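You operate a simulated robot arm through the tools that you are given. There is no shell and no other tool. Be economical: measure what you need, move in short steps, check, and stop when the job is done.

The job below is to be done with a simulated two-armed robot. You get a single attempt, and the scene is never put back.

## Task
Pick up the teal stick with one hand, pass it to the other hand and put it on the shelf under the clay bench.

Only the result counts: the job must be done as asked and must still hold three seconds after the hand-in. Knocking over, shifting, dropping, spilling or breaking anything else fails it.

## Robot
Two 7-joint arms with two-finger parallel grippers on one trunk, on a base that drives. Base frame: it is fixed to the floor where the robot stands at the start and does not move with it; the origin is under the middle of the robot, x ahead of it, y to its left, z up. Units: m, degrees, N and s.
The left shoulder is at the start at [0.05, 0.187, 1.035], the right one opposite. With the tool pointing down near the work surface each hand reaches from about 0.1 to 0.66 m from the robot's upright axis, wherever it stands, measured 20 degrees to its own side. Places, roughly: shelf under the clay bench [0.7, -1.4, 0.3]. Payload 3.43 kg a hand.
Tool frame (each hand has its own): the origin (TCP) lies between the finger pads and is the grasp point; the fingertips stand 0.03 m ahead of it; z points along the fingers, y is the line along which they close. The gripper opens to 0.094 m. The fingers are 0.028 m wide and 0.01 m thick; the gripper's body (0.05 by 0.096 m) begins 0.055 m behind the TCP.
Orientation is that of the tool frame in the base frame, as a unit quaternion [w, x, y, z]. With the fingers straight down and closing along the base's y, the tool's x points along the base's -x, its y along +y and its z along -z.

## Interface
- The arms move only by the tool servo_tool. It takes "left_plan", "right_plan" or both (then of equal length, played together; a hand with none holds still); each is a list of rows, each a list of 7 numbers: the turn, a rotation vector about the tool's x, y, z in degrees, then the shift along the tool's x, y, z in m, then the opening in per cent of the stroke, from 0 (shut) to 100 (fully open). In form: [[rx, ry, rz, tx, ty, tz, grip], ...]. A call has 1 to 20 rows; each row shifts and turns the commanded pose from where the row before left it, along the tool's axes as they then stand. Each row takes 0.2 s and may step no farther than 0.05 m and 8.6 degrees from the row before; otherwise, or with a gripper value out of range, the whole call is refused. Where a pose cannot be reached the arm comes as near as it can. A force on the tool above 40 N (or 10 N above the force at the start of the call, whichever is more), or a blocked arm, ends the call early, and 0.2 s more pass. Each finger travels about 0.153 m/s and halts on what it meets, pressing with about 43 N; the grip force reading is that of the motor and also rises with nothing between the fingers. The clock runs only during rows and for 0.2 s after the last one: add rows that do not move to give the fingers time. It gives the time, the measured TCP pose, the force on the tool (base axes), the opening and the grip force at its end, in the units of the frame above (readings bear some noise), with the torque about the TCP (base axes, N m) and any sound that the robot's microphone picked up.
- Cameras (640 x 400 px; columns grow to the right, rows downward): "scene" is now at [0.1452, -0.0209, 1.205]; the picture's right is [-0.22, -0.97, 0.00], its down [-0.47, 0.11, -0.88] and it looks along [0.85, -0.20, -0.48] (base axes); focal length 264 px, centre (320, 200). "left" rides on the left gripper at [0.076, -0.014, -0.102] in its tool frame; the picture's right is [0.18, 0.98, 0.00], its down [-0.75, 0.14, -0.64] and it looks along [-0.63, 0.12, 0.77] (tool axes); focal length 243 px, centre (320, 200). "right" rides on the right gripper at [0.076, 0.014, -0.102] in its tool frame; the picture's right is [-0.18, 0.98, 0.00], its down [-0.75, -0.14, -0.64] and it looks along [-0.63, -0.12, 0.77] (tool axes); focal length 243 px, centre (320, 200). There is no depth. A picture from a camera that has moved, and an enlarged one, comes with that camera's place and axes in the base frame and with its lens.
- snapshot(camera): a new picture of that camera. No time passes.
- slide_trunk(by): slides the trunk up (or, below 0, down) by that many m; the arms and the scene camera ride with it, the base frame stays. It gives what a move gives, with no picture.
- drive_base(legs): drives the robot by 1 to 6 legs, each [ahead, left, turn to the left] in m, m and degrees, along the robot's own axes; the way and the turn of a leg run together, so that a leg with both is an arc; at most 1.5 m and 180 degrees a leg. The arms and the cameras ride along, it lands a little off, and it stops where it bumps. It gives what a move gives.
- aim_head(pan, tilt): turns the head with the scene camera to pan (to the left, within 80 degrees either way) and tilt (down, from -29 to 69), counted from straight ahead of the robot. It gives what a move gives.
- close_up(camera, box): a new picture of the part [left, top, right, bottom] of that camera's present view, enlarged. No time passes.
- finish_job(): hands the job in; it is judged then, once.

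Work in short steps. Places have to be worked out from the pictures, the camera data and where the tool is seen: move nearer, look again, correct. Check each grasp and each placing, and mend what went wrong. You have 120 turns and 92 pictures in all, those below and enlarged ones among them. Open the grippers and draw the arms clear of the work before you hand the job in, unless the task says otherwise; then end with one line.

The tools are called after "Emit:" by a JSON object that holds its "fn" and its "kwargs". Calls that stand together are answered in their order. servo_tool: Moves the arms, as the interface text tells. Its arguments: {"type":"object","properties":{"left_plan":{"type":"array"},"right_plan":{"type":"array"}},"required":[]} The other tools are called the same way: slide_trunk (by) slides the trunk up or down; drive_base (legs) drives the base; aim_head (pan, tilt) turns the head that bears the scene camera; snapshot (camera) takes a picture; close_up (camera, box) takes an enlarged picture of a part of a camera's view; finish_job () hands the job in.

At the start:

```text
time_s: 0.0
left_tool_pos: [0.4634, 0.0534, 1.0821]
left_tool_rot: [0.0, -0.001, 1.0, 0.0]
left_contact_force: [0.1, -0.3, 0.0]
left_moment: [-0.03, 0.01, 0.02]
left_finger_gap: 0.0942
left_grasp_force: 0.1
right_tool_pos: [0.4237, -0.3643, 1.1009]
right_tool_rot: [0.0, 0.0, 1.0, 0.0]
right_contact_force: [0.0, -1.2, -0.1]
right_moment: [0.01, -0.03, -0.01]
right_finger_gap: 0.0937
right_grasp_force: 0.0
trunk travel left (down, up): [-0.25, 0.182]
robot x, y, heading: [-0.0022, 0.0009, 0.1]
head pan, tilt: [-13.0, 28.9]
```

scene: 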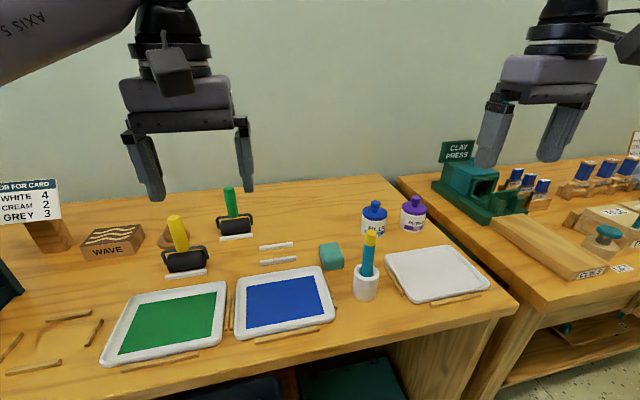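
right: 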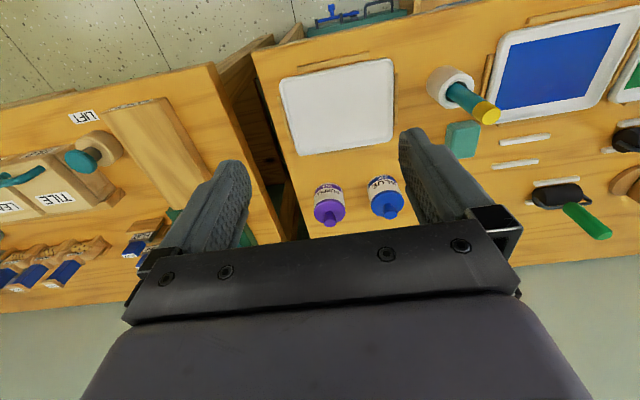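
left: 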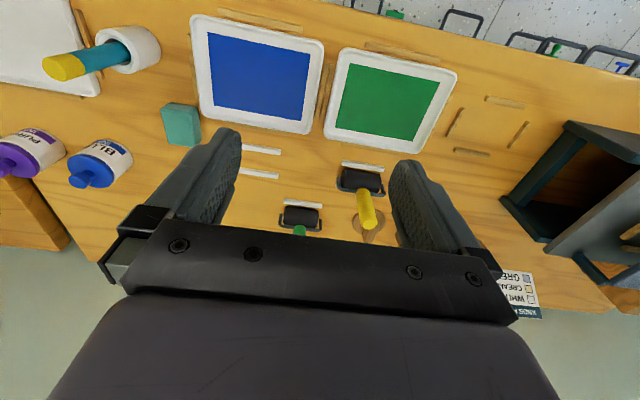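

The teal stick seems to stand in the white cup near [0.47, -0.19], top at about z 0.945. I look closer, and then at the clay bench.

Emit:
{"fn": "close_up", "kwargs": {"camera": "scene", "box": [290, 190, 450, 310]}}

Emit:
{"fn": "aim_head", "kwargs": {"pan": -60, "tilt": 35}}

Emit:
{"fn": "snapshot", "kwargs": {"camera": "scene"}}

```text
3.33 times, centred on (370, 250) of scene
camera zoom: at [0.1452, -0.0209, 1.205], right [-0.22, -0.97, 0.0], down [-0.47, 0.11, -0.88], along [0.85, -0.2, -0.48], focal length 878 px, centre (153, 33)
```

zoom: 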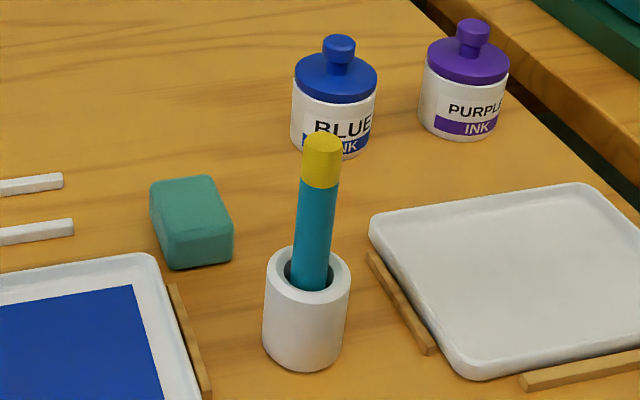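

```text
time_s: 1.1
left_tool_pos: [0.4627, 0.0523, 1.0821]
left_tool_rot: [0.0, 0.0, 1.0, 0.0]
left_contact_force: [-0.2, 0.0, -0.3]
left_moment: [0.02, -0.01, -0.02]
left_finger_gap: 0.0941
left_grasp_force: 0.1
right_tool_pos: [0.4244, -0.364, 1.1017]
right_tool_rot: [0.001, 0.0, 1.0, -0.001]
right_contact_force: [-0.6, 0.2, 0.1]
right_moment: [0.01, -0.01, -0.03]
right_finger_gap: 0.0937
right_grasp_force: 0.1
trunk travel left (down, up): [-0.25, 0.182]
robot x, y, heading: [-0.0005, 0.0011, -0.1]
head pan, tilt: [-60.0, 35.0]
```

```text
87 pictures are left
camera scene: at [0.1007, -0.0767, 1.1954], right [-0.87, -0.5, 0.0], down [-0.29, 0.5, -0.82], along [0.41, -0.71, -0.57], focal length 264 px, centre (320, 200)
```

scene: 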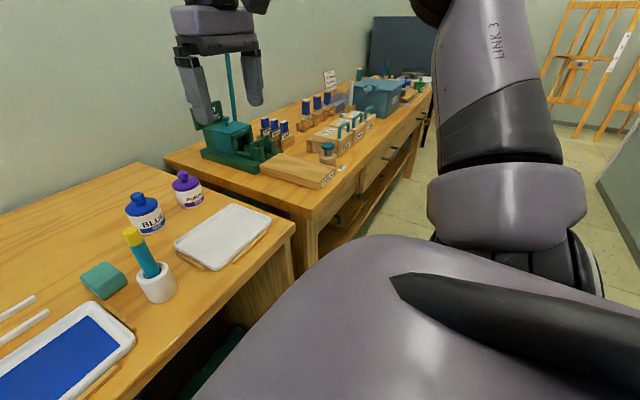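

The stick leans slightly in the cup. I bring the open right hand above it, fingertips still well above the stick's top, and look through the wrist camera.

Emit:
{"fn": "servo_tool", "kwargs": {"right_plan": [[0, 0, 0, -0.012, 0.042, 0, 100], [0, 0, 0, -0.012, 0.042, 0, 100], [0, 0, 0, -0.012, 0.042, 0, 100], [0, 0, 0, -0.012, 0.042, 0, 100]]}}

Emit:
{"fn": "snapshot", "kwargs": {"camera": "right"}}

Emit:
{"fn": "aim_head", "kwargs": {"pan": -13, "tilt": 35}}

Emit:
{"fn": "snapshot", "kwargs": {"camera": "scene"}}

```text
time_s: 2.1
left_tool_pos: [0.4604, 0.0533, 1.0835]
left_tool_rot: [0.001, -0.001, 1.0, -0.001]
left_contact_force: [-0.1, -0.8, 0.1]
left_moment: [-0.03, -0.06, -0.01]
left_finger_gap: 0.094
left_grasp_force: 0.2
right_tool_pos: [0.4574, -0.2103, 1.0953]
right_tool_rot: [0.001, 0.002, 1.0, -0.002]
right_contact_force: [-1.4, 0.0, 0.3]
right_moment: [-0.02, -0.08, -0.02]
right_finger_gap: 0.0937
right_grasp_force: 0.0
right hand out of reach, approached as far as the arm can: row 4
trunk travel left (down, up): [-0.25, 0.182]
robot x, y, heading: [-0.0028, -0.0024, -0.2]
head pan, tilt: [-60.0, 35.0]
```

```text
86 pictures are left
camera right: at [0.382, -0.1956, 1.1975], right [0.19, 0.98, 0.0], down [0.75, -0.14, 0.64], along [0.63, -0.12, -0.76], focal length 243 px, centre (320, 200)
```

right: 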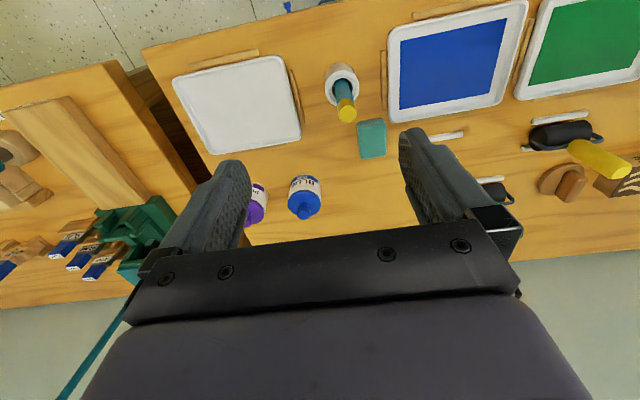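

```text
time_s: 3.3
left_tool_pos: [0.4639, 0.0523, 1.0816]
left_tool_rot: [0.0, -0.001, 1.0, 0.0]
left_contact_force: [1.1, 0.1, 0.2]
left_moment: [0.02, 0.01, 0.0]
left_finger_gap: 0.0939
left_grasp_force: 0.1
right_tool_pos: [0.4585, -0.2103, 1.0942]
right_tool_rot: [0.0, -0.001, 1.0, -0.001]
right_contact_force: [0.7, -0.7, 0.2]
right_moment: [-0.03, 0.01, 0.0]
right_finger_gap: 0.0942
right_grasp_force: 0.1
trunk travel left (down, up): [-0.25, 0.182]
robot x, y, heading: [0.0003, 0.0006, -0.1]
head pan, tilt: [-13.0, 35.0]
```

```text
85 pictures are left
camera scene: at [0.1424, -0.0204, 1.1954], right [-0.23, -0.97, 0.0], down [-0.56, 0.13, -0.82], along [0.8, -0.18, -0.57], focal length 264 px, centre (320, 200)
```

scene: 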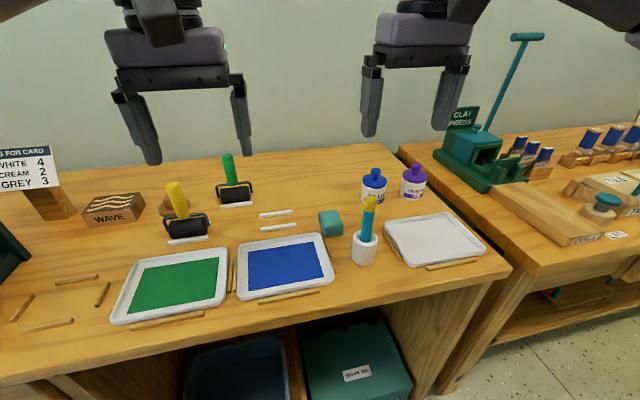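

Triangulating, the stick top is at about [0.477, -0.184, 0.944] and the cup rim at z 0.865. I descend halfway, aligned over the stick, and check.

Emit:
{"fn": "servo_tool", "kwargs": {"right_plan": [[0, 0, 0, 0, 0.0, 0.04, 100], [0, 0, 0, -0.008, 0.013, 0.02, 100], [0, 0, 0, -0.0095, 0.013, 0.02, 100], [0, 0, 0, 0, 0, 0, 100]]}}

Emit:
{"fn": "snapshot", "kwargs": {"camera": "right"}}

Emit:
{"fn": "snapshot", "kwargs": {"camera": "scene"}}

```text
time_s: 4.3
left_tool_pos: [0.4637, 0.0527, 1.0815]
left_tool_rot: [0.0, -0.001, 1.0, 0.0]
left_contact_force: [-0.1, 0.3, -0.1]
left_moment: [0.02, 0.0, 0.04]
left_finger_gap: 0.0941
left_grasp_force: 0.0
right_tool_pos: [0.4749, -0.1873, 1.0139]
right_tool_rot: [0.0, 0.0, 1.0, 0.001]
right_contact_force: [-0.4, -0.6, -0.3]
right_moment: [0.01, 0.02, 0.02]
right_finger_gap: 0.0939
right_grasp_force: 0.1
right hand out of reach, approached as far as the arm can: row 3
trunk travel left (down, up): [-0.25, 0.182]
robot x, y, heading: [-0.0019, 0.0015, 0.1]
head pan, tilt: [-13.0, 35.0]
```

```text
84 pictures are left
camera right: at [0.3997, -0.173, 1.1162], right [0.18, 0.98, 0.0], down [0.75, -0.14, 0.64], along [0.63, -0.12, -0.77], focal length 243 px, centre (320, 200)
```

right: 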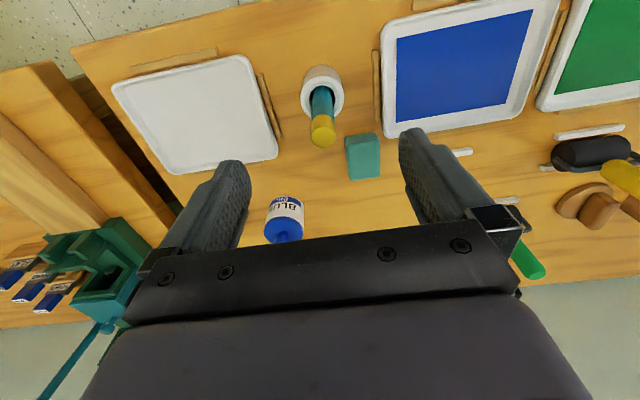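

```text
83 pictures are left
camera scene: at [0.1425, -0.0203, 1.1954], right [-0.23, -0.97, 0.0], down [-0.56, 0.13, -0.82], along [0.8, -0.18, -0.57], focal length 264 px, centre (320, 200)
```

scene: 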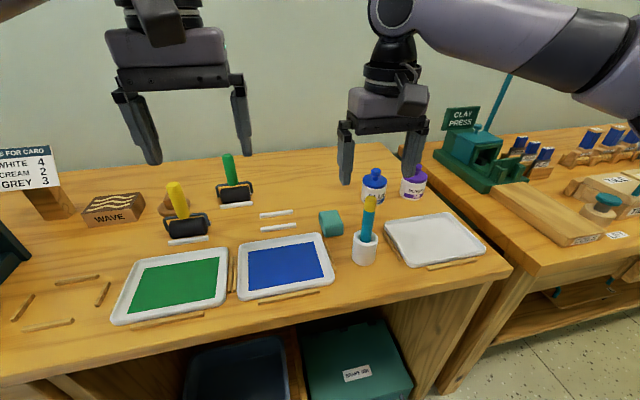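

The stick top computes again to [0.476, -0.186], right under the TCP. I descend with the fingers open to z 0.93.

Emit:
{"fn": "servo_tool", "kwargs": {"right_plan": [[0, 0, 0, 0, 0, 0.03, 100], [0, 0, 0, 0, 0, 0.03, 100], [0, 0, 0, 0, 0.001, 0.024, 100], [0, 0, 0, 0, 0, 0, 100]]}}

Emit:
{"fn": "snapshot", "kwargs": {"camera": "right"}}

Emit:
{"fn": "snapshot", "kwargs": {"camera": "scene"}}

```text
time_s: 5.3
left_tool_pos: [0.463, 0.0534, 1.0804]
left_tool_rot: [-0.001, -0.001, 1.0, 0.0]
left_contact_force: [0.3, 0.4, 0.3]
left_moment: [0.0, 0.01, -0.03]
left_finger_gap: 0.0938
left_grasp_force: 0.2
right_tool_pos: [0.474, -0.1859, 0.9305]
right_tool_rot: [0.0, 0.0, 1.0, 0.0]
right_contact_force: [-0.6, 1.3, 1.2]
right_moment: [0.02, 0.03, 0.02]
right_finger_gap: 0.0942
right_grasp_force: 0.1
trunk travel left (down, up): [-0.25, 0.182]
robot x, y, heading: [-0.0002, 0.0011, -0.2]
head pan, tilt: [-13.0, 35.0]
```

```text
82 pictures are left
camera right: at [0.4001, -0.1705, 1.0326], right [0.18, 0.98, 0.0], down [0.75, -0.14, 0.64], along [0.63, -0.12, -0.77], focal length 243 px, centre (320, 200)
```

right: 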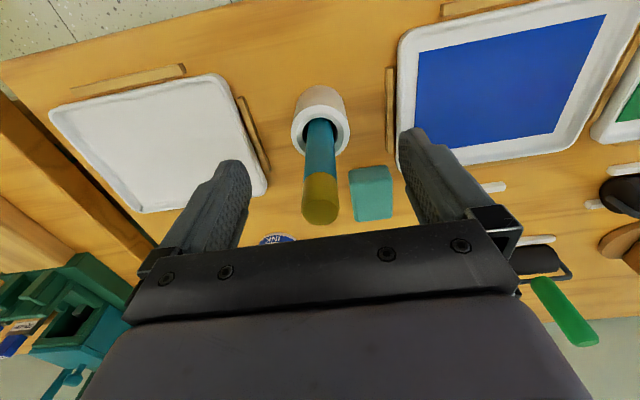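

```text
81 pictures are left
camera scene: at [0.1424, -0.0203, 1.1954], right [-0.23, -0.97, 0.0], down [-0.56, 0.13, -0.82], along [0.8, -0.18, -0.57], focal length 264 px, centre (320, 200)
```

scene: 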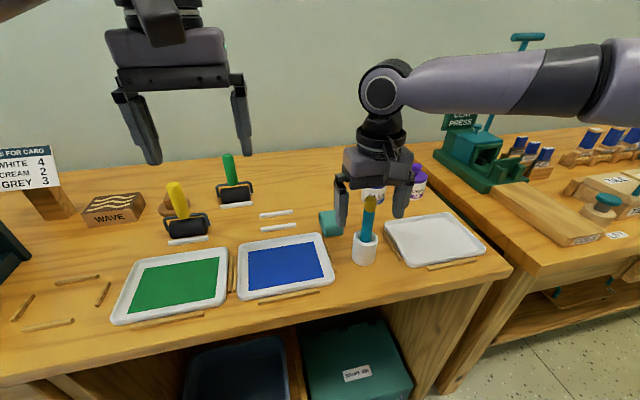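

The stick stands centred between the fingers, tips above the cup. I close the right hand.

Emit:
{"fn": "servo_tool", "kwargs": {"right_plan": [[0, 0, 0, 0, 0, 0.003, 60], [0, 0, 0, 0, 0, 0, 40], [0, 0, 0, 0, 0, 0, 25], [0, 0, 0, 0, 0, 0, 10], [0, 0, 0, 0, 0, 0, 0], [0, 0, 0, 0, 0, 0, 0]]}}

Emit:
{"fn": "snapshot", "kwargs": {"camera": "right"}}

```text
time_s: 6.7
left_tool_pos: [0.4628, 0.0524, 1.0828]
left_tool_rot: [0.0, -0.001, 1.0, 0.0]
left_contact_force: [0.3, -0.1, 0.6]
left_moment: [0.01, 0.02, 0.03]
left_finger_gap: 0.094
left_grasp_force: 0.1
right_tool_pos: [0.4757, -0.1835, 0.9268]
right_tool_rot: [0.0, 0.0, 1.0, 0.0]
right_contact_force: [-0.7, 1.0, 0.2]
right_moment: [0.07, 0.02, 0.03]
right_finger_gap: 0.0184
right_grasp_force: 43.2
trunk travel left (down, up): [-0.25, 0.182]
robot x, y, heading: [-0.0018, 0.0055, 0.2]
head pan, tilt: [-13.0, 35.0]
```

```text
80 pictures are left
camera right: at [0.4001, -0.1704, 1.0297], right [0.18, 0.98, 0.0], down [0.75, -0.14, 0.64], along [0.63, -0.12, -0.77], focal length 243 px, centre (320, 200)
```

right: 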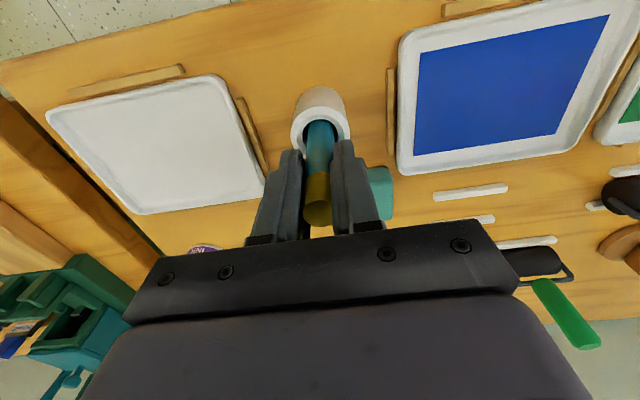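

Held (gap 18 mm). Now I lift slowly and straight.

Emit:
{"fn": "servo_tool", "kwargs": {"right_plan": [[0, 0, 0, 0, 0, -0.01, 0], [0, 0, 0, 0, 0, -0.015, 0], [0, 0, 0, 0, 0, -0.02, 0], [0, 0, 0, 0, 0, -0.02, 0], [0, 0, 0, 0, 0, -0.02, 0], [0, 0, 0, 0.01, 0, -0.02, 0]]}}

Emit:
{"fn": "snapshot", "kwargs": {"camera": "scene"}}

Emit:
{"fn": "snapshot", "kwargs": {"camera": "right"}}

```text
time_s: 8.1
left_tool_pos: [0.4617, 0.0532, 1.0812]
left_tool_rot: [0.0, -0.001, 1.0, 0.0]
left_contact_force: [-0.9, 0.8, -0.7]
left_moment: [-0.01, -0.01, -0.01]
left_finger_gap: 0.0943
left_grasp_force: 0.1
right_tool_pos: [0.4634, -0.1849, 1.0316]
right_tool_rot: [-0.001, 0.0, 1.0, 0.0]
right_contact_force: [-0.2, 0.0, 0.0]
right_moment: [0.01, -0.03, 0.0]
right_finger_gap: 0.0185
right_grasp_force: 43.5
trunk travel left (down, up): [-0.25, 0.182]
robot x, y, heading: [-0.0036, 0.0007, 0.2]
head pan, tilt: [-13.0, 35.0]
```

```text
79 pictures are left
camera scene: at [0.142, -0.0202, 1.1955], right [-0.22, -0.97, 0.0], down [-0.56, 0.13, -0.82], along [0.8, -0.18, -0.57], focal length 264 px, centre (320, 200)
```

scene: 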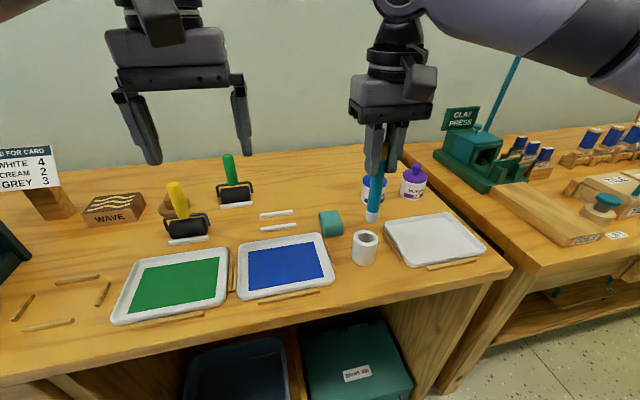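

```text
78 pictures are left
camera right: at [0.3893, -0.1714, 1.1343], right [0.18, 0.98, 0.0], down [0.75, -0.14, 0.64], along [0.63, -0.12, -0.77], focal length 243 px, centre (320, 200)
```

right: 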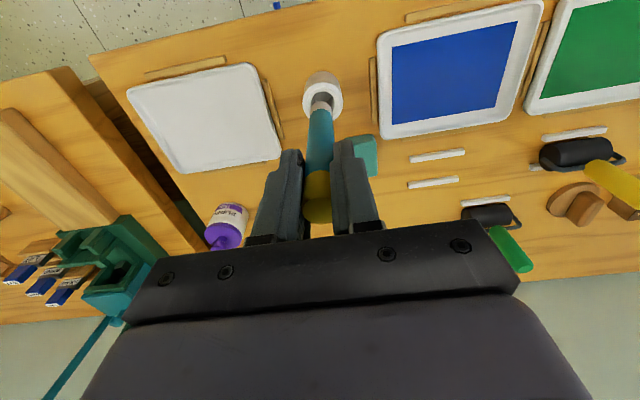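

The stick is out of the cup, about 14 cm long, with its lower 12 cm below the TCP. I back away from the table before passing it over.

Emit:
{"fn": "drive_base", "kwargs": {"legs": [[-0.35, 0, 0]]}}

Emit:
{"fn": "snapshot", "kwargs": {"camera": "scene"}}

```text
time_s: 10.4
left_tool_pos: [0.1082, 0.0526, 1.0815]
left_tool_rot: [0.0, 0.0, 1.0, 0.001]
left_contact_force: [-0.2, 0.9, 0.5]
left_moment: [0.0, -0.02, -0.01]
left_finger_gap: 0.0941
left_grasp_force: 0.0
right_tool_pos: [0.109, -0.1863, 1.031]
right_tool_rot: [-0.001, 0.001, 1.0, 0.0]
right_contact_force: [0.7, -0.6, -0.7]
right_moment: [0.0, 0.0, 0.02]
right_finger_gap: 0.0186
right_grasp_force: 42.6
trunk travel left (down, up): [-0.25, 0.182]
robot x, y, heading: [-0.3536, -0.0003, -0.2]
head pan, tilt: [-13.0, 35.0]
```

```text
77 pictures are left
camera scene: at [-0.2121, -0.0203, 1.1955], right [-0.23, -0.97, 0.0], down [-0.56, 0.13, -0.82], along [0.8, -0.19, -0.57], focal length 264 px, centre (320, 200)
```

scene: 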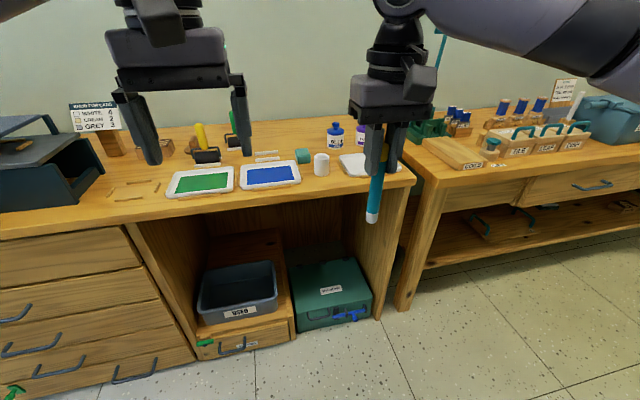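

Free space here. I turn the left hand to yaw 45° right and pitch to 45° below horizontal (so the stick will lie 45° to its fingers), and yaw the right hand so its camera is out of the way.

Emit:
{"fn": "servo_tool", "kwargs": {"left_plan": [[0, 0, 7.5, 0, 0, 0, 100], [0, 0, 7.5, 0, 0, 0, 100], [0, 0, 7.5, 0, 0, 0, 100], [0, 0, 7.5, 0, 0, 0, 100], [0, 0, 7.5, 0, 0, 0, 100], [0, 0, 7.5, 0, 0, 0, 100], [0, -7.5, 0, 0, 0, 0, 100], [0, -7.5, 0, 0, 0, 0, 100], [0, -7.5, 0, 0, 0, 0, 100], [0, -7.5, 0, 0, 0, 0, 100], [0, -7.5, 0, 0, 0, 0, 100], [0, -7.5, 0, 0, 0, 0, 100], [0, 0, 0, 0, 0, 0, 100]], "right_plan": [[0, 0, -7.5, 0, 0, 0, 0], [0, 0, -7.5, 0, 0, 0, 0], [0, 0, -7.5, 0, 0, 0, 0], [0, 0, -7.5, 0, 0, 0, 0], [0, 0, -7.5, 0, 0, 0, 0], [0, 0, -7.5, 0, 0, 0, 0], [0, 0, 0, 0, 0, 0, 0], [0, 0, 0, 0, 0, 0, 0], [0, 0, 0, 0, 0, 0, 0], [0, 0, 0, 0, 0, 0, 0], [0, 0, 0, 0, 0, 0, 0], [0, 0, 0, 0, 0, 0, 0], [0, 0, 0, 0, 0, 0, 0]]}}

Emit:
{"fn": "snapshot", "kwargs": {"camera": "scene"}}

Emit:
{"fn": "snapshot", "kwargs": {"camera": "left"}}

```text
time_s: 13.2
left_tool_pos: [0.1085, 0.0522, 1.0826]
left_tool_rot: [0.354, 0.354, 0.853, -0.147]
left_contact_force: [0.0, -0.1, -0.6]
left_moment: [-0.02, 0.02, -0.02]
left_finger_gap: 0.0938
left_grasp_force: 0.0
right_tool_pos: [0.1094, -0.1861, 1.0314]
right_tool_rot: [0.0, -0.382, 0.924, 0.0]
right_contact_force: [-0.2, -0.2, -0.7]
right_moment: [0.02, 0.0, -0.03]
right_finger_gap: 0.0181
right_grasp_force: 43.2
trunk travel left (down, up): [-0.25, 0.182]
robot x, y, heading: [-0.3532, -0.0007, 0.2]
head pan, tilt: [-13.0, 35.0]
```

```text
76 pictures are left
camera scene: at [-0.2118, -0.0203, 1.1954], right [-0.23, -0.97, 0.0], down [-0.56, 0.13, -0.82], along [0.8, -0.19, -0.57], focal length 264 px, centre (320, 200)
```

scene: 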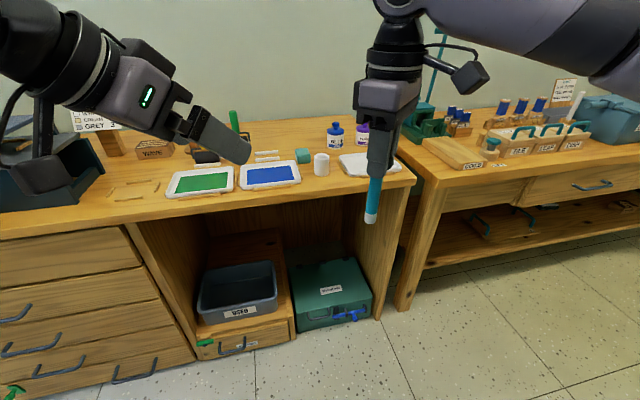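

```text
75 pictures are left
camera left: at [0.0097, 0.1311, 1.1002], right [0.6, 0.79, -0.13], down [0.15, 0.05, 0.99], along [0.78, -0.62, -0.09], focal length 243 px, centre (320, 200)
```

left: 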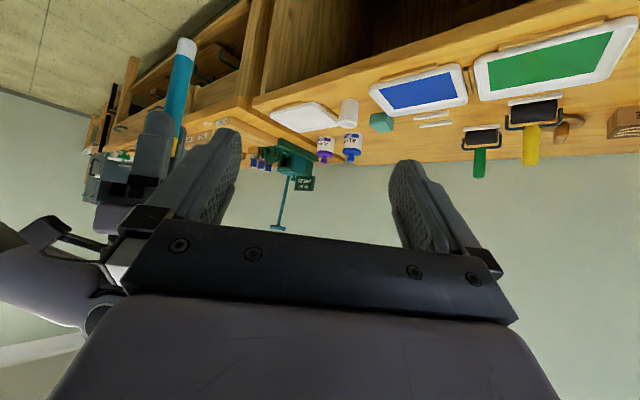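

The left hand points as planned. I shift it sideways in line with the stick's lower part and stop some 12 cm short.

Emit:
{"fn": "servo_tool", "kwargs": {"left_plan": [[0, 0, 0, -0.0064, -0.042, 0, 100], [0, 0, 0, -0.0064, -0.042, 0, 100], [0, 0, 0, -0.0064, -0.042, 0, 100], [0, 0, 0, -0.0064, -0.0416, 0, 100], [0, 0, 0, 0, 0, 0.03, 100], [0, 0, 0, 0, 0, 0.03, 100], [0, 0, 0, 0, 0, 0.033, 100], [0, 0, 0, 0, 0, 0, 100]]}}

Emit:
{"fn": "snapshot", "kwargs": {"camera": "left"}}

Emit:
{"fn": "snapshot", "kwargs": {"camera": "scene"}}

```text
time_s: 15.0
left_tool_pos: [0.0496, -0.1244, 1.032]
left_tool_rot: [0.353, 0.354, 0.854, -0.146]
left_contact_force: [-0.5, 0.3, -0.1]
left_moment: [0.0, -0.01, 0.03]
left_finger_gap: 0.094
left_grasp_force: 0.1
right_tool_pos: [0.1113, -0.1857, 1.0311]
right_tool_rot: [0.0, -0.381, 0.925, 0.0]
right_contact_force: [-0.3, -0.4, -0.3]
right_moment: [-0.01, 0.02, 0.0]
right_finger_gap: 0.0186
right_grasp_force: 42.9
trunk travel left (down, up): [-0.25, 0.182]
robot x, y, heading: [-0.3532, -0.001, -0.2]
head pan, tilt: [-13.0, 35.0]
```

```text
74 pictures are left
camera left: at [-0.0506, -0.0463, 1.051], right [0.6, 0.79, -0.13], down [0.16, 0.04, 0.99], along [0.78, -0.62, -0.1], focal length 243 px, centre (320, 200)
```

left: 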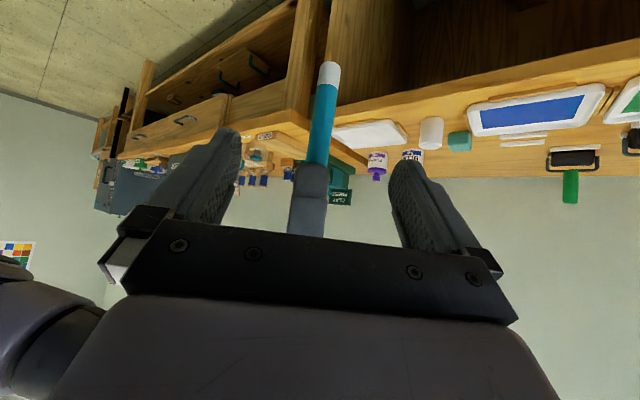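

```text
73 pictures are left
camera scene: at [-0.2118, -0.0202, 1.1954], right [-0.23, -0.97, 0.0], down [-0.56, 0.13, -0.82], along [0.8, -0.19, -0.57], focal length 264 px, centre (320, 200)
```

scene: 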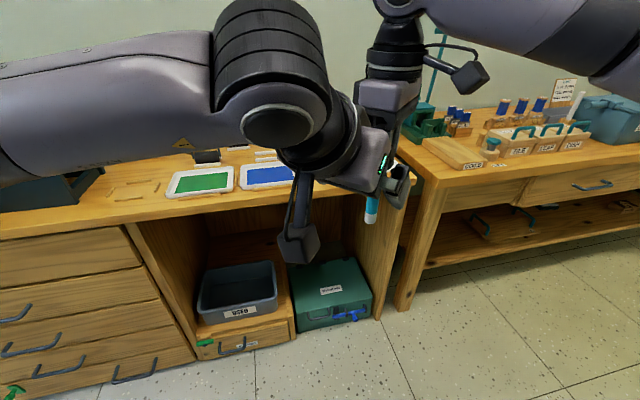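

Stick bottom at z≈0.905, exposed up to 0.999, and well centred. I advance 12 cm along the fingers.

Emit:
{"fn": "servo_tool", "kwargs": {"left_plan": [[0, 0, 0, 0, 0, 0.03, 100], [0, 0, 0, 0, 0, 0.03, 100], [0, 0, 0, 0, 0, 0.03, 100], [0, 0, 0, 0, 0, 0.03, 100], [0, 0, 0, 0, 0, 0, 100]]}}

Emit:
{"fn": "snapshot", "kwargs": {"camera": "left"}}

Emit:
{"fn": "snapshot", "kwargs": {"camera": "right"}}

```text
time_s: 16.0
left_tool_pos: [0.1056, -0.1841, 0.9557]
left_tool_rot: [0.357, 0.356, 0.85, -0.151]
left_contact_force: [-3.4, 3.5, -0.3]
left_moment: [-0.3, -0.17, -0.07]
left_finger_gap: 0.0942
left_grasp_force: 0.1
right_tool_pos: [0.1139, -0.194, 1.0284]
right_tool_rot: [-0.002, -0.371, 0.929, -0.009]
right_contact_force: [2.8, -2.5, 0.1]
right_moment: [0.02, 0.03, 0.12]
right_finger_gap: 0.0185
right_grasp_force: 42.8
trunk travel left (down, up): [-0.25, 0.182]
robot x, y, heading: [-0.3498, -0.0006, 0.2]
head pan, tilt: [-13.0, 35.0]
stopped in row 5 (right hand): the force on the tool passed its limit at 53 N (the readings are from after the stop); the commanded pose is now the measured one
```

```text
72 pictures are left
camera left: at [0.007, -0.1049, 0.9742], right [0.61, 0.78, -0.13], down [0.15, 0.05, 0.99], along [0.78, -0.62, -0.09], focal length 243 px, centre (320, 200)
```

left: 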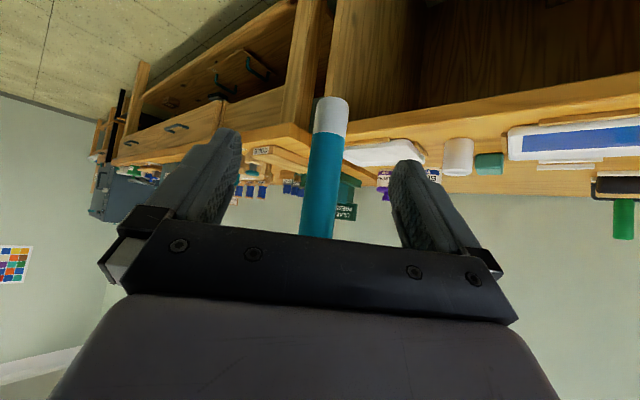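

```text
71 pictures are left
camera right: at [0.0508, -0.2354, 1.1303], right [-0.55, 0.84, -0.02], down [0.64, 0.43, 0.64], along [0.54, 0.34, -0.77], focal length 243 px, centre (320, 200)
```

right: 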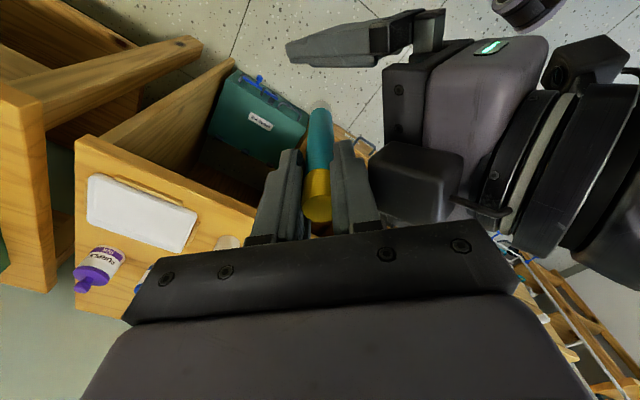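

The left palm edge touched the right fingers' side; nothing slipped. I back off a little, then re-approach lower with the stick nearer the left fingertips.

Emit:
{"fn": "servo_tool", "kwargs": {"left_plan": [[0, 0, 0, 0, 0, -0.02, 100], [0, 0, 0, 0, 0, -0.02, 100], [0, 0, 0, 0, 0, 0, 100]]}}

Emit:
{"fn": "snapshot", "kwargs": {"camera": "left"}}

```text
time_s: 16.8
left_tool_pos: [0.0854, -0.1629, 0.9842]
left_tool_rot: [0.356, 0.355, 0.851, -0.15]
left_contact_force: [0.6, 0.6, 0.8]
left_moment: [-0.01, 0.01, 0.03]
left_finger_gap: 0.0941
left_grasp_force: 0.0
right_tool_pos: [0.1139, -0.1943, 1.0273]
right_tool_rot: [-0.002, -0.373, 0.928, -0.008]
right_contact_force: [0.8, 0.3, 0.2]
right_moment: [0.0, -0.02, 0.01]
right_finger_gap: 0.0184
right_grasp_force: 43.3
trunk travel left (down, up): [-0.25, 0.182]
robot x, y, heading: [-0.3519, 0.0018, -0.0]
head pan, tilt: [-13.0, 35.0]
```

```text
70 pictures are left
camera left: at [-0.0128, -0.0844, 1.0024], right [0.61, 0.78, -0.13], down [0.15, 0.05, 0.99], along [0.78, -0.62, -0.09], focal length 243 px, centre (320, 200)
```

left: 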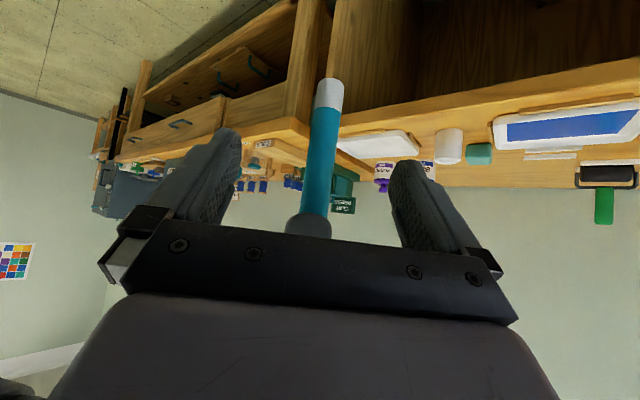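

Bottom end is at z≈0.90. I lower the left hand 8 mm along its x and advance 5 cm.

Emit:
{"fn": "servo_tool", "kwargs": {"left_plan": [[0, 0, 0, 0.008, 0, 0, 100], [0, 0, 0, 0, 0, 0.02, 100], [0, 0, 0, 0, 0, 0.02, 100], [0, 0, 0, 0, 0, 0.013, 100], [0, 0, 0, 0, 0, 0, 100]]}}

Emit:
{"fn": "snapshot", "kwargs": {"camera": "left"}}

```text
time_s: 18.0
left_tool_pos: [0.1076, -0.1879, 0.9411]
left_tool_rot: [0.357, 0.356, 0.851, -0.15]
left_contact_force: [0.5, 0.1, 0.4]
left_moment: [0.05, -0.01, 0.02]
left_finger_gap: 0.0939
left_grasp_force: 0.3
right_tool_pos: [0.1153, -0.1936, 1.0281]
right_tool_rot: [-0.002, -0.372, 0.928, -0.008]
right_contact_force: [-1.5, -0.4, -0.4]
right_moment: [-0.02, 0.0, 0.01]
right_finger_gap: 0.0184
right_grasp_force: 43.5
trunk travel left (down, up): [-0.25, 0.182]
robot x, y, heading: [-0.3511, 0.0019, -0.0]
head pan, tilt: [-13.0, 35.0]
```

```text
69 pictures are left
camera left: at [0.009, -0.1085, 0.9587], right [0.61, 0.78, -0.13], down [0.15, 0.05, 0.99], along [0.78, -0.62, -0.09], focal length 243 px, centre (320, 200)
```

left: 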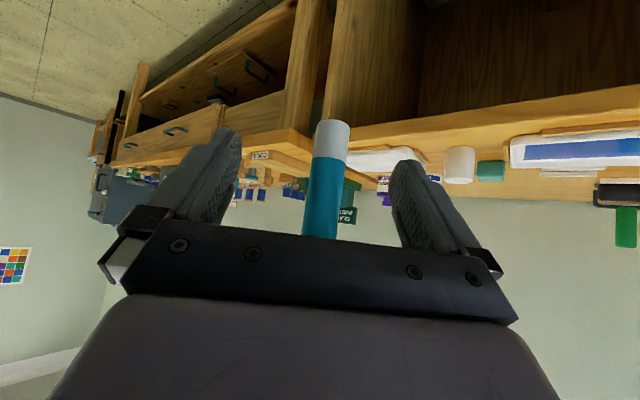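

No contact and well centred; I close the left hand.

Emit:
{"fn": "servo_tool", "kwargs": {"left_plan": [[0, 0, 0, 0, 0, 0, 60], [0, 0, 0, 0, 0, 0, 40], [0, 0, 0, 0, 0, 0, 25], [0, 0, 0, 0, 0, 0, 10], [0, 0, 0, 0, 0, 0, 0], [0, 0, 0, 0, 0, 0, 0]]}}

Emit:
{"fn": "snapshot", "kwargs": {"camera": "left"}}

Emit:
{"fn": "snapshot", "kwargs": {"camera": "right"}}

```text
time_s: 19.4
left_tool_pos: [0.1091, -0.1867, 0.9407]
left_tool_rot: [0.356, 0.354, 0.852, -0.149]
left_contact_force: [11.9, 11.3, -3.5]
left_moment: [-0.11, 0.28, 0.16]
left_finger_gap: 0.0222
left_grasp_force: 42.6
right_tool_pos: [0.114, -0.1946, 1.028]
right_tool_rot: [-0.004, -0.373, 0.928, -0.009]
right_contact_force: [-12.4, -10.4, 3.5]
right_moment: [-0.87, 0.85, 0.0]
right_finger_gap: 0.0182
right_grasp_force: 42.6
trunk travel left (down, up): [-0.25, 0.182]
robot x, y, heading: [-0.3562, 0.004, -0.0]
head pan, tilt: [-13.0, 35.0]
```

```text
68 pictures are left
camera left: at [0.0102, -0.1077, 0.9588], right [0.61, 0.78, -0.13], down [0.15, 0.05, 0.99], along [0.78, -0.62, -0.09], focal length 243 px, centre (320, 200)
```

left: 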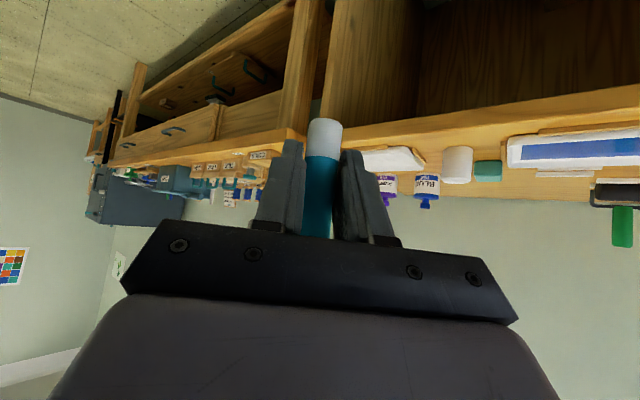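

```text
67 pictures are left
camera right: at [0.0504, -0.2355, 1.1307], right [-0.55, 0.84, -0.02], down [0.64, 0.43, 0.63], along [0.54, 0.34, -0.77], focal length 243 px, centre (320, 200)
```

right: 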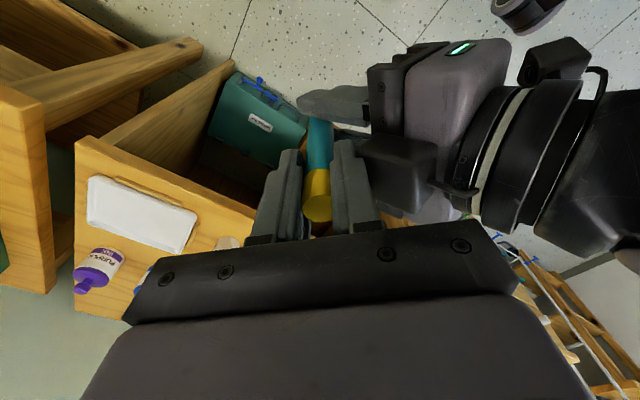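

The grip presses off-centre (about 16 N along the left tool's +y). I shift the left hand a few mm that way to relax it.

Emit:
{"fn": "servo_tool", "kwargs": {"left_plan": [[0, 0, 0, 0, 0.002, 0, 0], [0, 0, 0, 0, 0.002, 0, 0], [0, 0, 0, 0, 0, 0, 0]]}}

```text
time_s: 20.2
left_tool_pos: [0.109, -0.1858, 0.9426]
left_tool_rot: [0.354, 0.357, 0.851, -0.15]
left_contact_force: [8.0, 5.3, -4.6]
left_moment: [0.09, 0.14, 0.03]
left_finger_gap: 0.0222
left_grasp_force: 42.9
right_tool_pos: [0.1138, -0.1937, 1.029]
right_tool_rot: [-0.002, -0.373, 0.928, -0.008]
right_contact_force: [-8.9, -5.2, 5.7]
right_moment: [-0.46, 0.61, 0.03]
right_finger_gap: 0.0182
right_grasp_force: 43.3
trunk travel left (down, up): [-0.25, 0.182]
robot x, y, heading: [-0.3557, 0.0015, -0.2]
head pan, tilt: [-13.0, 35.0]
```

Force halved; a bit more.

Emit:
{"fn": "servo_tool", "kwargs": {"left_plan": [[0, 0, 0, 0, 0.002, 0, 0], [0, 0, 0, 0, 0.002, 0, 0], [0, 0, 0, 0, 0, 0, 0]]}}

```text
time_s: 21.0
left_tool_pos: [0.1107, -0.1837, 0.9419]
left_tool_rot: [0.356, 0.358, 0.85, -0.153]
left_contact_force: [-3.5, -7.8, -4.6]
left_moment: [0.19, 0.07, -0.08]
left_finger_gap: 0.022
left_grasp_force: 42.9
right_tool_pos: [0.1148, -0.1944, 1.028]
right_tool_rot: [0.002, -0.374, 0.927, -0.007]
right_contact_force: [4.1, 7.5, 5.1]
right_moment: [0.56, -0.38, 0.02]
right_finger_gap: 0.0182
right_grasp_force: 42.9
trunk travel left (down, up): [-0.25, 0.182]
robot x, y, heading: [-0.352, -0.0008, -0.2]
head pan, tilt: [-13.0, 35.0]
```

Slightly over; I go back 1.5 mm and then let go with the right hand.

Emit:
{"fn": "servo_tool", "kwargs": {"left_plan": [[0, 0, 0, 0, -0.0015, 0, 0], [0, 0, 0, 0, 0, 0, 0], [0, 0, 0, 0, 0, 0, 0], [0, 0, 0, 0, 0, 0, 0], [0, 0, 0, 0, 0, 0, 0], [0, 0, 0, 0, 0, 0, 0]], "right_plan": [[0, 0, 0, 0, 0, 0, 0], [0, 0, 0, 0, 0, 0, 15], [0, 0, 0, 0, 0, 0, 25], [0, 0, 0, 0, 0, 0, 40], [0, 0, 0, 0, 0, 0, 50], [0, 0, 0, 0, 0, 0, 50]]}}

Emit:
{"fn": "snapshot", "kwargs": {"camera": "right"}}

Emit:
{"fn": "snapshot", "kwargs": {"camera": "left"}}

```text
time_s: 22.4
left_tool_pos: [0.1113, -0.183, 0.9415]
left_tool_rot: [0.355, 0.356, 0.851, -0.149]
left_contact_force: [-26.3, 21.7, -3.4]
left_moment: [-1.65, -1.98, -0.37]
left_finger_gap: 0.0221
left_grasp_force: 43.3
right_tool_pos: [0.1164, -0.1965, 1.0273]
right_tool_rot: [0.0, -0.37, 0.929, -0.012]
right_contact_force: [26.6, -21.3, 4.1]
right_moment: [-0.18, -0.21, 0.1]
right_finger_gap: 0.0281
right_grasp_force: 0.0
trunk travel left (down, up): [-0.25, 0.182]
robot x, y, heading: [-0.356, 0.0038, 0.1]
head pan, tilt: [-13.0, 35.0]
```

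```text
66 pictures are left
camera right: at [0.0517, -0.2365, 1.1301], right [-0.54, 0.84, -0.02], down [0.64, 0.43, 0.64], along [0.55, 0.33, -0.77], focal length 243 px, centre (320, 200)
```

right: 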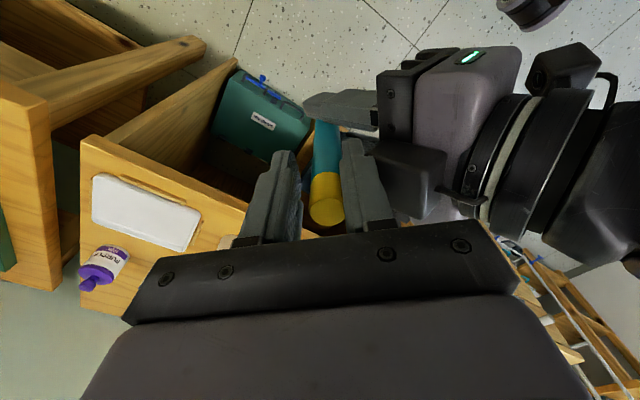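

```text
65 pictures are left
camera left: at [0.0134, -0.1034, 0.9598], right [0.61, 0.78, -0.13], down [0.15, 0.05, 0.99], along [0.78, -0.62, -0.09], focal length 243 px, centre (320, 200)
```

left: 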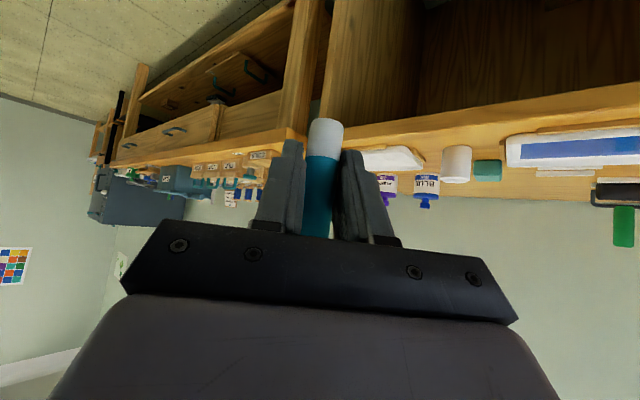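

The stick is held by the left; the right finger opening pushes on the left palm. I set the right opening to ~26% and lift it straight off.

Emit:
{"fn": "servo_tool", "kwargs": {"right_plan": [[0, 0, 0, 0, 0, 0, 26], [0, 0, 0, 0, 0, 0, 26]]}}

```text
time_s: 23.0
left_tool_pos: [0.1119, -0.1817, 0.942]
left_tool_rot: [0.357, 0.356, 0.851, -0.151]
left_contact_force: [-14.4, 8.4, -2.4]
left_moment: [-0.71, -1.07, -0.15]
left_finger_gap: 0.0224
left_grasp_force: 43.2
right_tool_pos: [0.1161, -0.1934, 1.0277]
right_tool_rot: [0.0, -0.372, 0.928, -0.009]
right_contact_force: [14.5, -9.4, 3.4]
right_moment: [-0.01, -0.14, 0.01]
right_finger_gap: 0.0198
right_grasp_force: 0.0
trunk travel left (down, up): [-0.25, 0.182]
robot x, y, heading: [-0.3542, -0.0027, -0.1]
head pan, tilt: [-13.0, 35.0]
```

I ease the right hand 2 mm away and lift.

Emit:
{"fn": "servo_tool", "kwargs": {"right_plan": [[0, 0, 0, 0, -0.002, 0, 26], [0, 0, 0, 0, 0, -0.01, 26], [0, 0, 0, 0, 0, -0.015, 26], [0, 0, 0, 0, 0, 0, 26]]}}

Emit:
{"fn": "snapshot", "kwargs": {"camera": "right"}}

```text
time_s: 24.0
left_tool_pos: [0.1132, -0.1838, 0.9415]
left_tool_rot: [0.355, 0.355, 0.852, -0.15]
left_contact_force: [0.2, 0.3, -0.3]
left_moment: [0.01, 0.01, -0.01]
left_finger_gap: 0.0223
left_grasp_force: 41.9
right_tool_pos: [0.1128, -0.1976, 1.0513]
right_tool_rot: [-0.001, -0.373, 0.928, -0.007]
right_contact_force: [0.0, -0.2, 0.7]
right_moment: [0.01, -0.02, -0.02]
right_finger_gap: 0.0247
right_grasp_force: 0.1
right hand out of reach, approached as far as the arm can: row 3
trunk travel left (down, up): [-0.25, 0.182]
robot x, y, heading: [-0.3528, -0.0001, -0.0]
head pan, tilt: [-13.0, 35.0]
```

```text
64 pictures are left
camera right: at [0.0492, -0.2393, 1.154], right [-0.55, 0.84, -0.01], down [0.64, 0.43, 0.64], along [0.54, 0.34, -0.77], focal length 243 px, centre (320, 200)
```

right: 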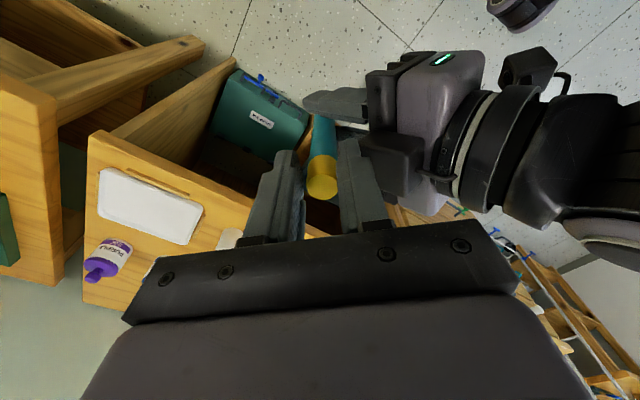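

Forces are zero. The right arm is near its upper reach, so I lower the left hand with the stick to clear the right fingers.

Emit:
{"fn": "servo_tool", "kwargs": {"left_plan": [[0, 0, 0, 0.014, 0, 0.014, 0], [0, 0, 0, 0.014, 0, 0.014, 0], [0, 0, 0, 0.014, 0, 0.014, 0], [0, 0, 0, 0.014, 0, 0.014, 0], [0, 0, 0, 0, 0, 0, 0]]}}

Emit:
{"fn": "snapshot", "kwargs": {"camera": "right"}}

Emit:
{"fn": "snapshot", "kwargs": {"camera": "scene"}}

```text
time_s: 25.2
left_tool_pos: [0.1134, -0.184, 0.8603]
left_tool_rot: [0.357, 0.356, 0.851, -0.15]
left_contact_force: [-0.2, 0.3, 0.0]
left_moment: [-0.01, 0.0, -0.05]
left_finger_gap: 0.0218
left_grasp_force: 42.9
right_tool_pos: [0.1137, -0.1998, 1.0514]
right_tool_rot: [-0.001, -0.371, 0.929, -0.007]
right_contact_force: [-0.1, 0.4, -0.5]
right_moment: [0.03, -0.02, -0.04]
right_finger_gap: 0.0246
right_grasp_force: 0.1
trunk travel left (down, up): [-0.25, 0.182]
robot x, y, heading: [-0.3497, 0.001, -0.0]
head pan, tilt: [-13.0, 35.0]
```

```text
63 pictures are left
camera right: at [0.0495, -0.2396, 1.1535], right [-0.54, 0.84, -0.01], down [0.64, 0.43, 0.64], along [0.54, 0.34, -0.77], focal length 243 px, centre (320, 200)
```

right: 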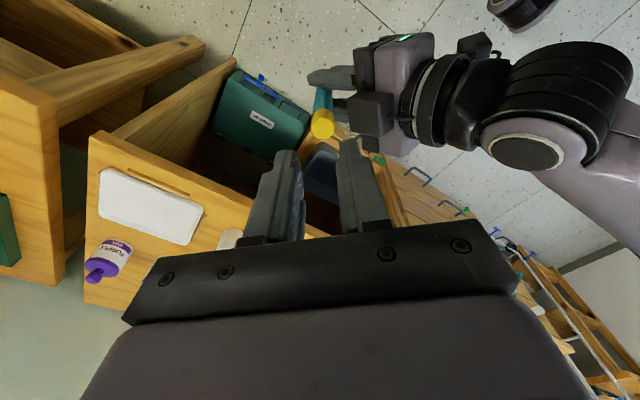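

```text
62 pictures are left
camera scene: at [-0.2118, -0.0202, 1.1954], right [-0.23, -0.97, 0.0], down [-0.56, 0.13, -0.82], along [0.8, -0.19, -0.57], focal length 264 px, centre (320, 200)
```

scene: 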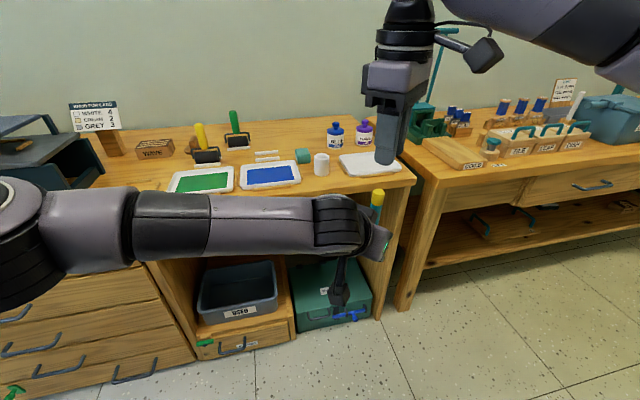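

Handover complete. I withdraw the right hand to the right and back, and swing the left hand to its own side, then yaw it to face ahead.

Emit:
{"fn": "servo_tool", "kwargs": {"left_plan": [[0, 0, 0, 0.02, 0.0283, -0.02, 0], [0, 0, 0, 0.02, 0.0283, -0.02, 0], [0, 0, 0, 0.02, 0.0283, -0.02, 0], [0, 0, 0, 0.02, 0.0283, -0.02, 0], [0, 0, 0, 0.02, 0.0283, -0.02, 0], [0, 0, 0, 0.02, 0.0283, -0.02, 0], [0, 0, 0, 0.02, 0.0283, -0.02, 0], [-5.3, 0, -5.3, 0, 0, 0, 0], [-5.3, 0, -5.3, 0, 0, 0, 0], [-5.3, 0, -5.3, 0, 0, 0, 0], [-5.3, 0, -5.3, 0, 0, 0, 0], [-5.3, 0, -5.3, 0, 0, 0, 0], [-5.3, 0, -5.3, 0, 0, 0, 0], [0, 0, 0, 0, 0, 0, 0]], "right_plan": [[0, 0, 0, 0.02, -0.01, 0, 26], [0, 0, 0, 0.03, -0.02, 0, 26], [0, 0, 0, 0.03, -0.01, 0, 26], [0, 0, 0, 0.03, 0, 0, 26], [0, 0, 0, 0.03, 0, 0, 26], [0, 0, 0, 0.03, 0, 0, 26], [0, 0, 0, 0.03, 0, 0, 26], [0, 0, 7.5, 0, 0, 0, 26], [0, 0, 7.5, 0, 0, 0, 26], [0, 0, 7.5, 0, 0, 0, 26], [0, 0, 7.5, 0, 0, 0, 26], [0, 0, 7.5, 0, 0, 0, 26], [0, 0, 7.5, 0, 0, 0, 26], [0, 0, 0, 0, 0, 0, 26]]}}

Emit:
{"fn": "snapshot", "kwargs": {"camera": "left"}}

Emit:
{"fn": "aim_head", "kwargs": {"pan": -45, "tilt": 30}}

Emit:
{"fn": "snapshot", "kwargs": {"camera": "scene"}}

```text
time_s: 28.2
left_tool_pos: [0.1152, 0.0973, 0.8601]
left_tool_rot: [0.384, 0.001, 0.923, -0.004]
left_contact_force: [0.4, -0.1, 0.0]
left_moment: [0.01, 0.02, -0.01]
left_finger_gap: 0.0224
left_grasp_force: 43.1
right_tool_pos: [-0.004, -0.3669, 1.0522]
right_tool_rot: [0.002, 0.011, 1.0, -0.008]
right_contact_force: [0.6, -0.1, 0.4]
right_moment: [0.03, 0.0, 0.02]
right_finger_gap: 0.0243
right_grasp_force: 0.0
trunk travel left (down, up): [-0.25, 0.182]
robot x, y, heading: [-0.3534, -0.0007, 0.0]
head pan, tilt: [-13.0, 35.0]
```

```text
61 pictures are left
camera left: at [-0.0109, 0.0834, 0.8787], right [-0.12, 0.98, -0.14], down [0.08, 0.15, 0.99], along [0.99, 0.11, -0.09], focal length 243 px, centre (320, 200)
```

left: 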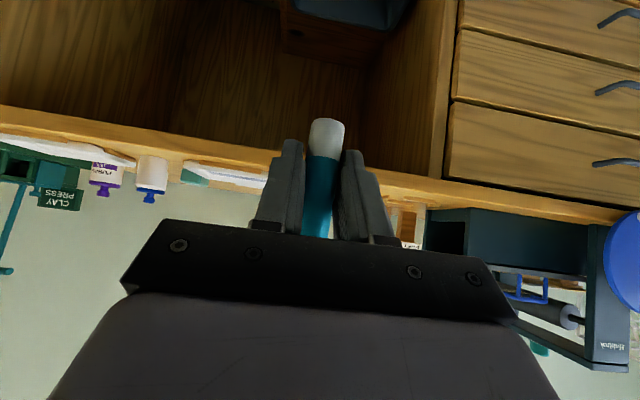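

```text
time_s: 29.2
left_tool_pos: [0.115, 0.0968, 0.8601]
left_tool_rot: [0.384, 0.002, 0.923, -0.005]
left_contact_force: [0.1, 0.2, -0.6]
left_moment: [-0.04, 0.0, 0.02]
left_finger_gap: 0.0223
left_grasp_force: 43.1
right_tool_pos: [-0.0035, -0.3667, 1.0526]
right_tool_rot: [0.001, 0.011, 1.0, -0.009]
right_contact_force: [1.1, 0.1, 0.5]
right_moment: [0.01, 0.01, 0.0]
right_finger_gap: 0.0242
right_grasp_force: 0.0
trunk travel left (down, up): [-0.25, 0.182]
robot x, y, heading: [-0.3549, -0.0007, -0.1]
head pan, tilt: [-45.0, 30.0]
```

```text
60 pictures are left
camera scene: at [-0.2337, -0.0643, 1.2032], right [-0.71, -0.71, 0.0], down [-0.35, 0.35, -0.87], along [0.61, -0.61, -0.5], focal length 264 px, centre (320, 200)
```

scene: 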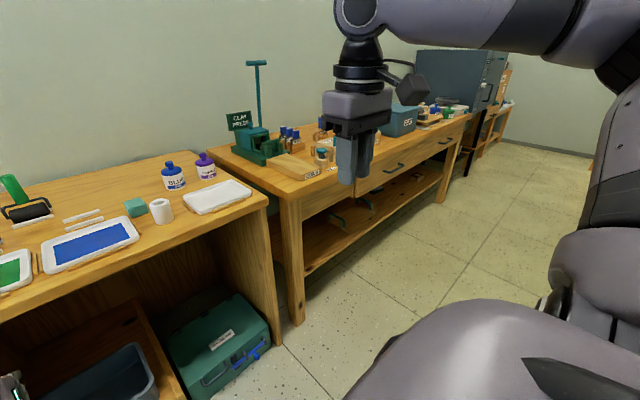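

The way to the right is clear floor. I drive sideways 1.2 m and look at the shelf.

Emit:
{"fn": "drive_base", "kwargs": {"legs": [[0, -1.2, 0]]}}

Emit:
{"fn": "aim_head", "kwargs": {"pan": 0, "tilt": 35}}

Emit:
{"fn": "snapshot", "kwargs": {"camera": "scene"}}

```text
time_s: 40.1
left_tool_pos: [0.116, -1.1141, 0.8598]
left_tool_rot: [0.384, -0.001, 0.923, -0.004]
left_contact_force: [-0.2, -0.7, -0.1]
left_moment: [-0.01, 0.01, 0.03]
left_finger_gap: 0.0223
left_grasp_force: 43.3
right_tool_pos: [0.0003, -1.5795, 1.0534]
right_tool_rot: [0.002, 0.007, 1.0, -0.008]
right_contact_force: [0.1, -0.3, -0.8]
right_moment: [-0.04, 0.01, 0.03]
right_finger_gap: 0.0241
right_grasp_force: 0.1
trunk travel left (down, up): [-0.25, 0.182]
robot x, y, heading: [-0.3521, -1.2134, 0.6]
head pan, tilt: [-45.0, 30.0]
```

```text
time_s: 41.2
left_tool_pos: [0.1166, -1.1148, 0.8604]
left_tool_rot: [0.385, -0.001, 0.923, -0.004]
left_contact_force: [0.6, -0.2, -0.8]
left_moment: [-0.03, 0.0, 0.01]
left_finger_gap: 0.022
left_grasp_force: 42.9
right_tool_pos: [0.0007, -1.5778, 1.053]
right_tool_rot: [0.002, 0.008, 1.0, -0.007]
right_contact_force: [0.0, 0.2, 0.1]
right_moment: [-0.02, -0.01, -0.03]
right_finger_gap: 0.0246
right_grasp_force: 0.1
trunk travel left (down, up): [-0.25, 0.182]
robot x, y, heading: [-0.3514, -1.2161, 0.4]
head pan, tilt: [0.0, 35.0]
```

```text
59 pictures are left
camera scene: at [-0.2075, -1.2139, 1.1954], right [0.0, -1.0, 0.0], down [-0.57, 0.0, -0.82], along [0.82, 0.0, -0.57], focal length 264 px, centre (320, 200)
```

scene: 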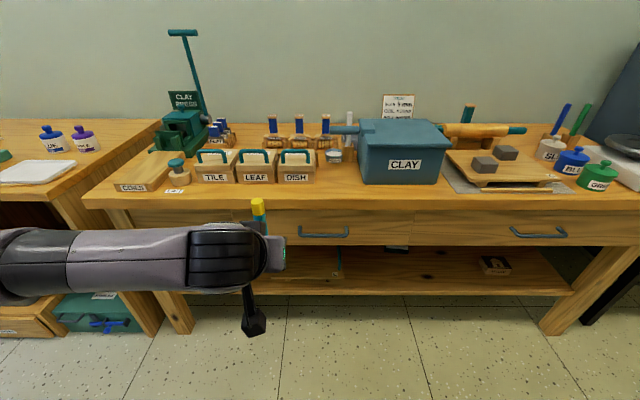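

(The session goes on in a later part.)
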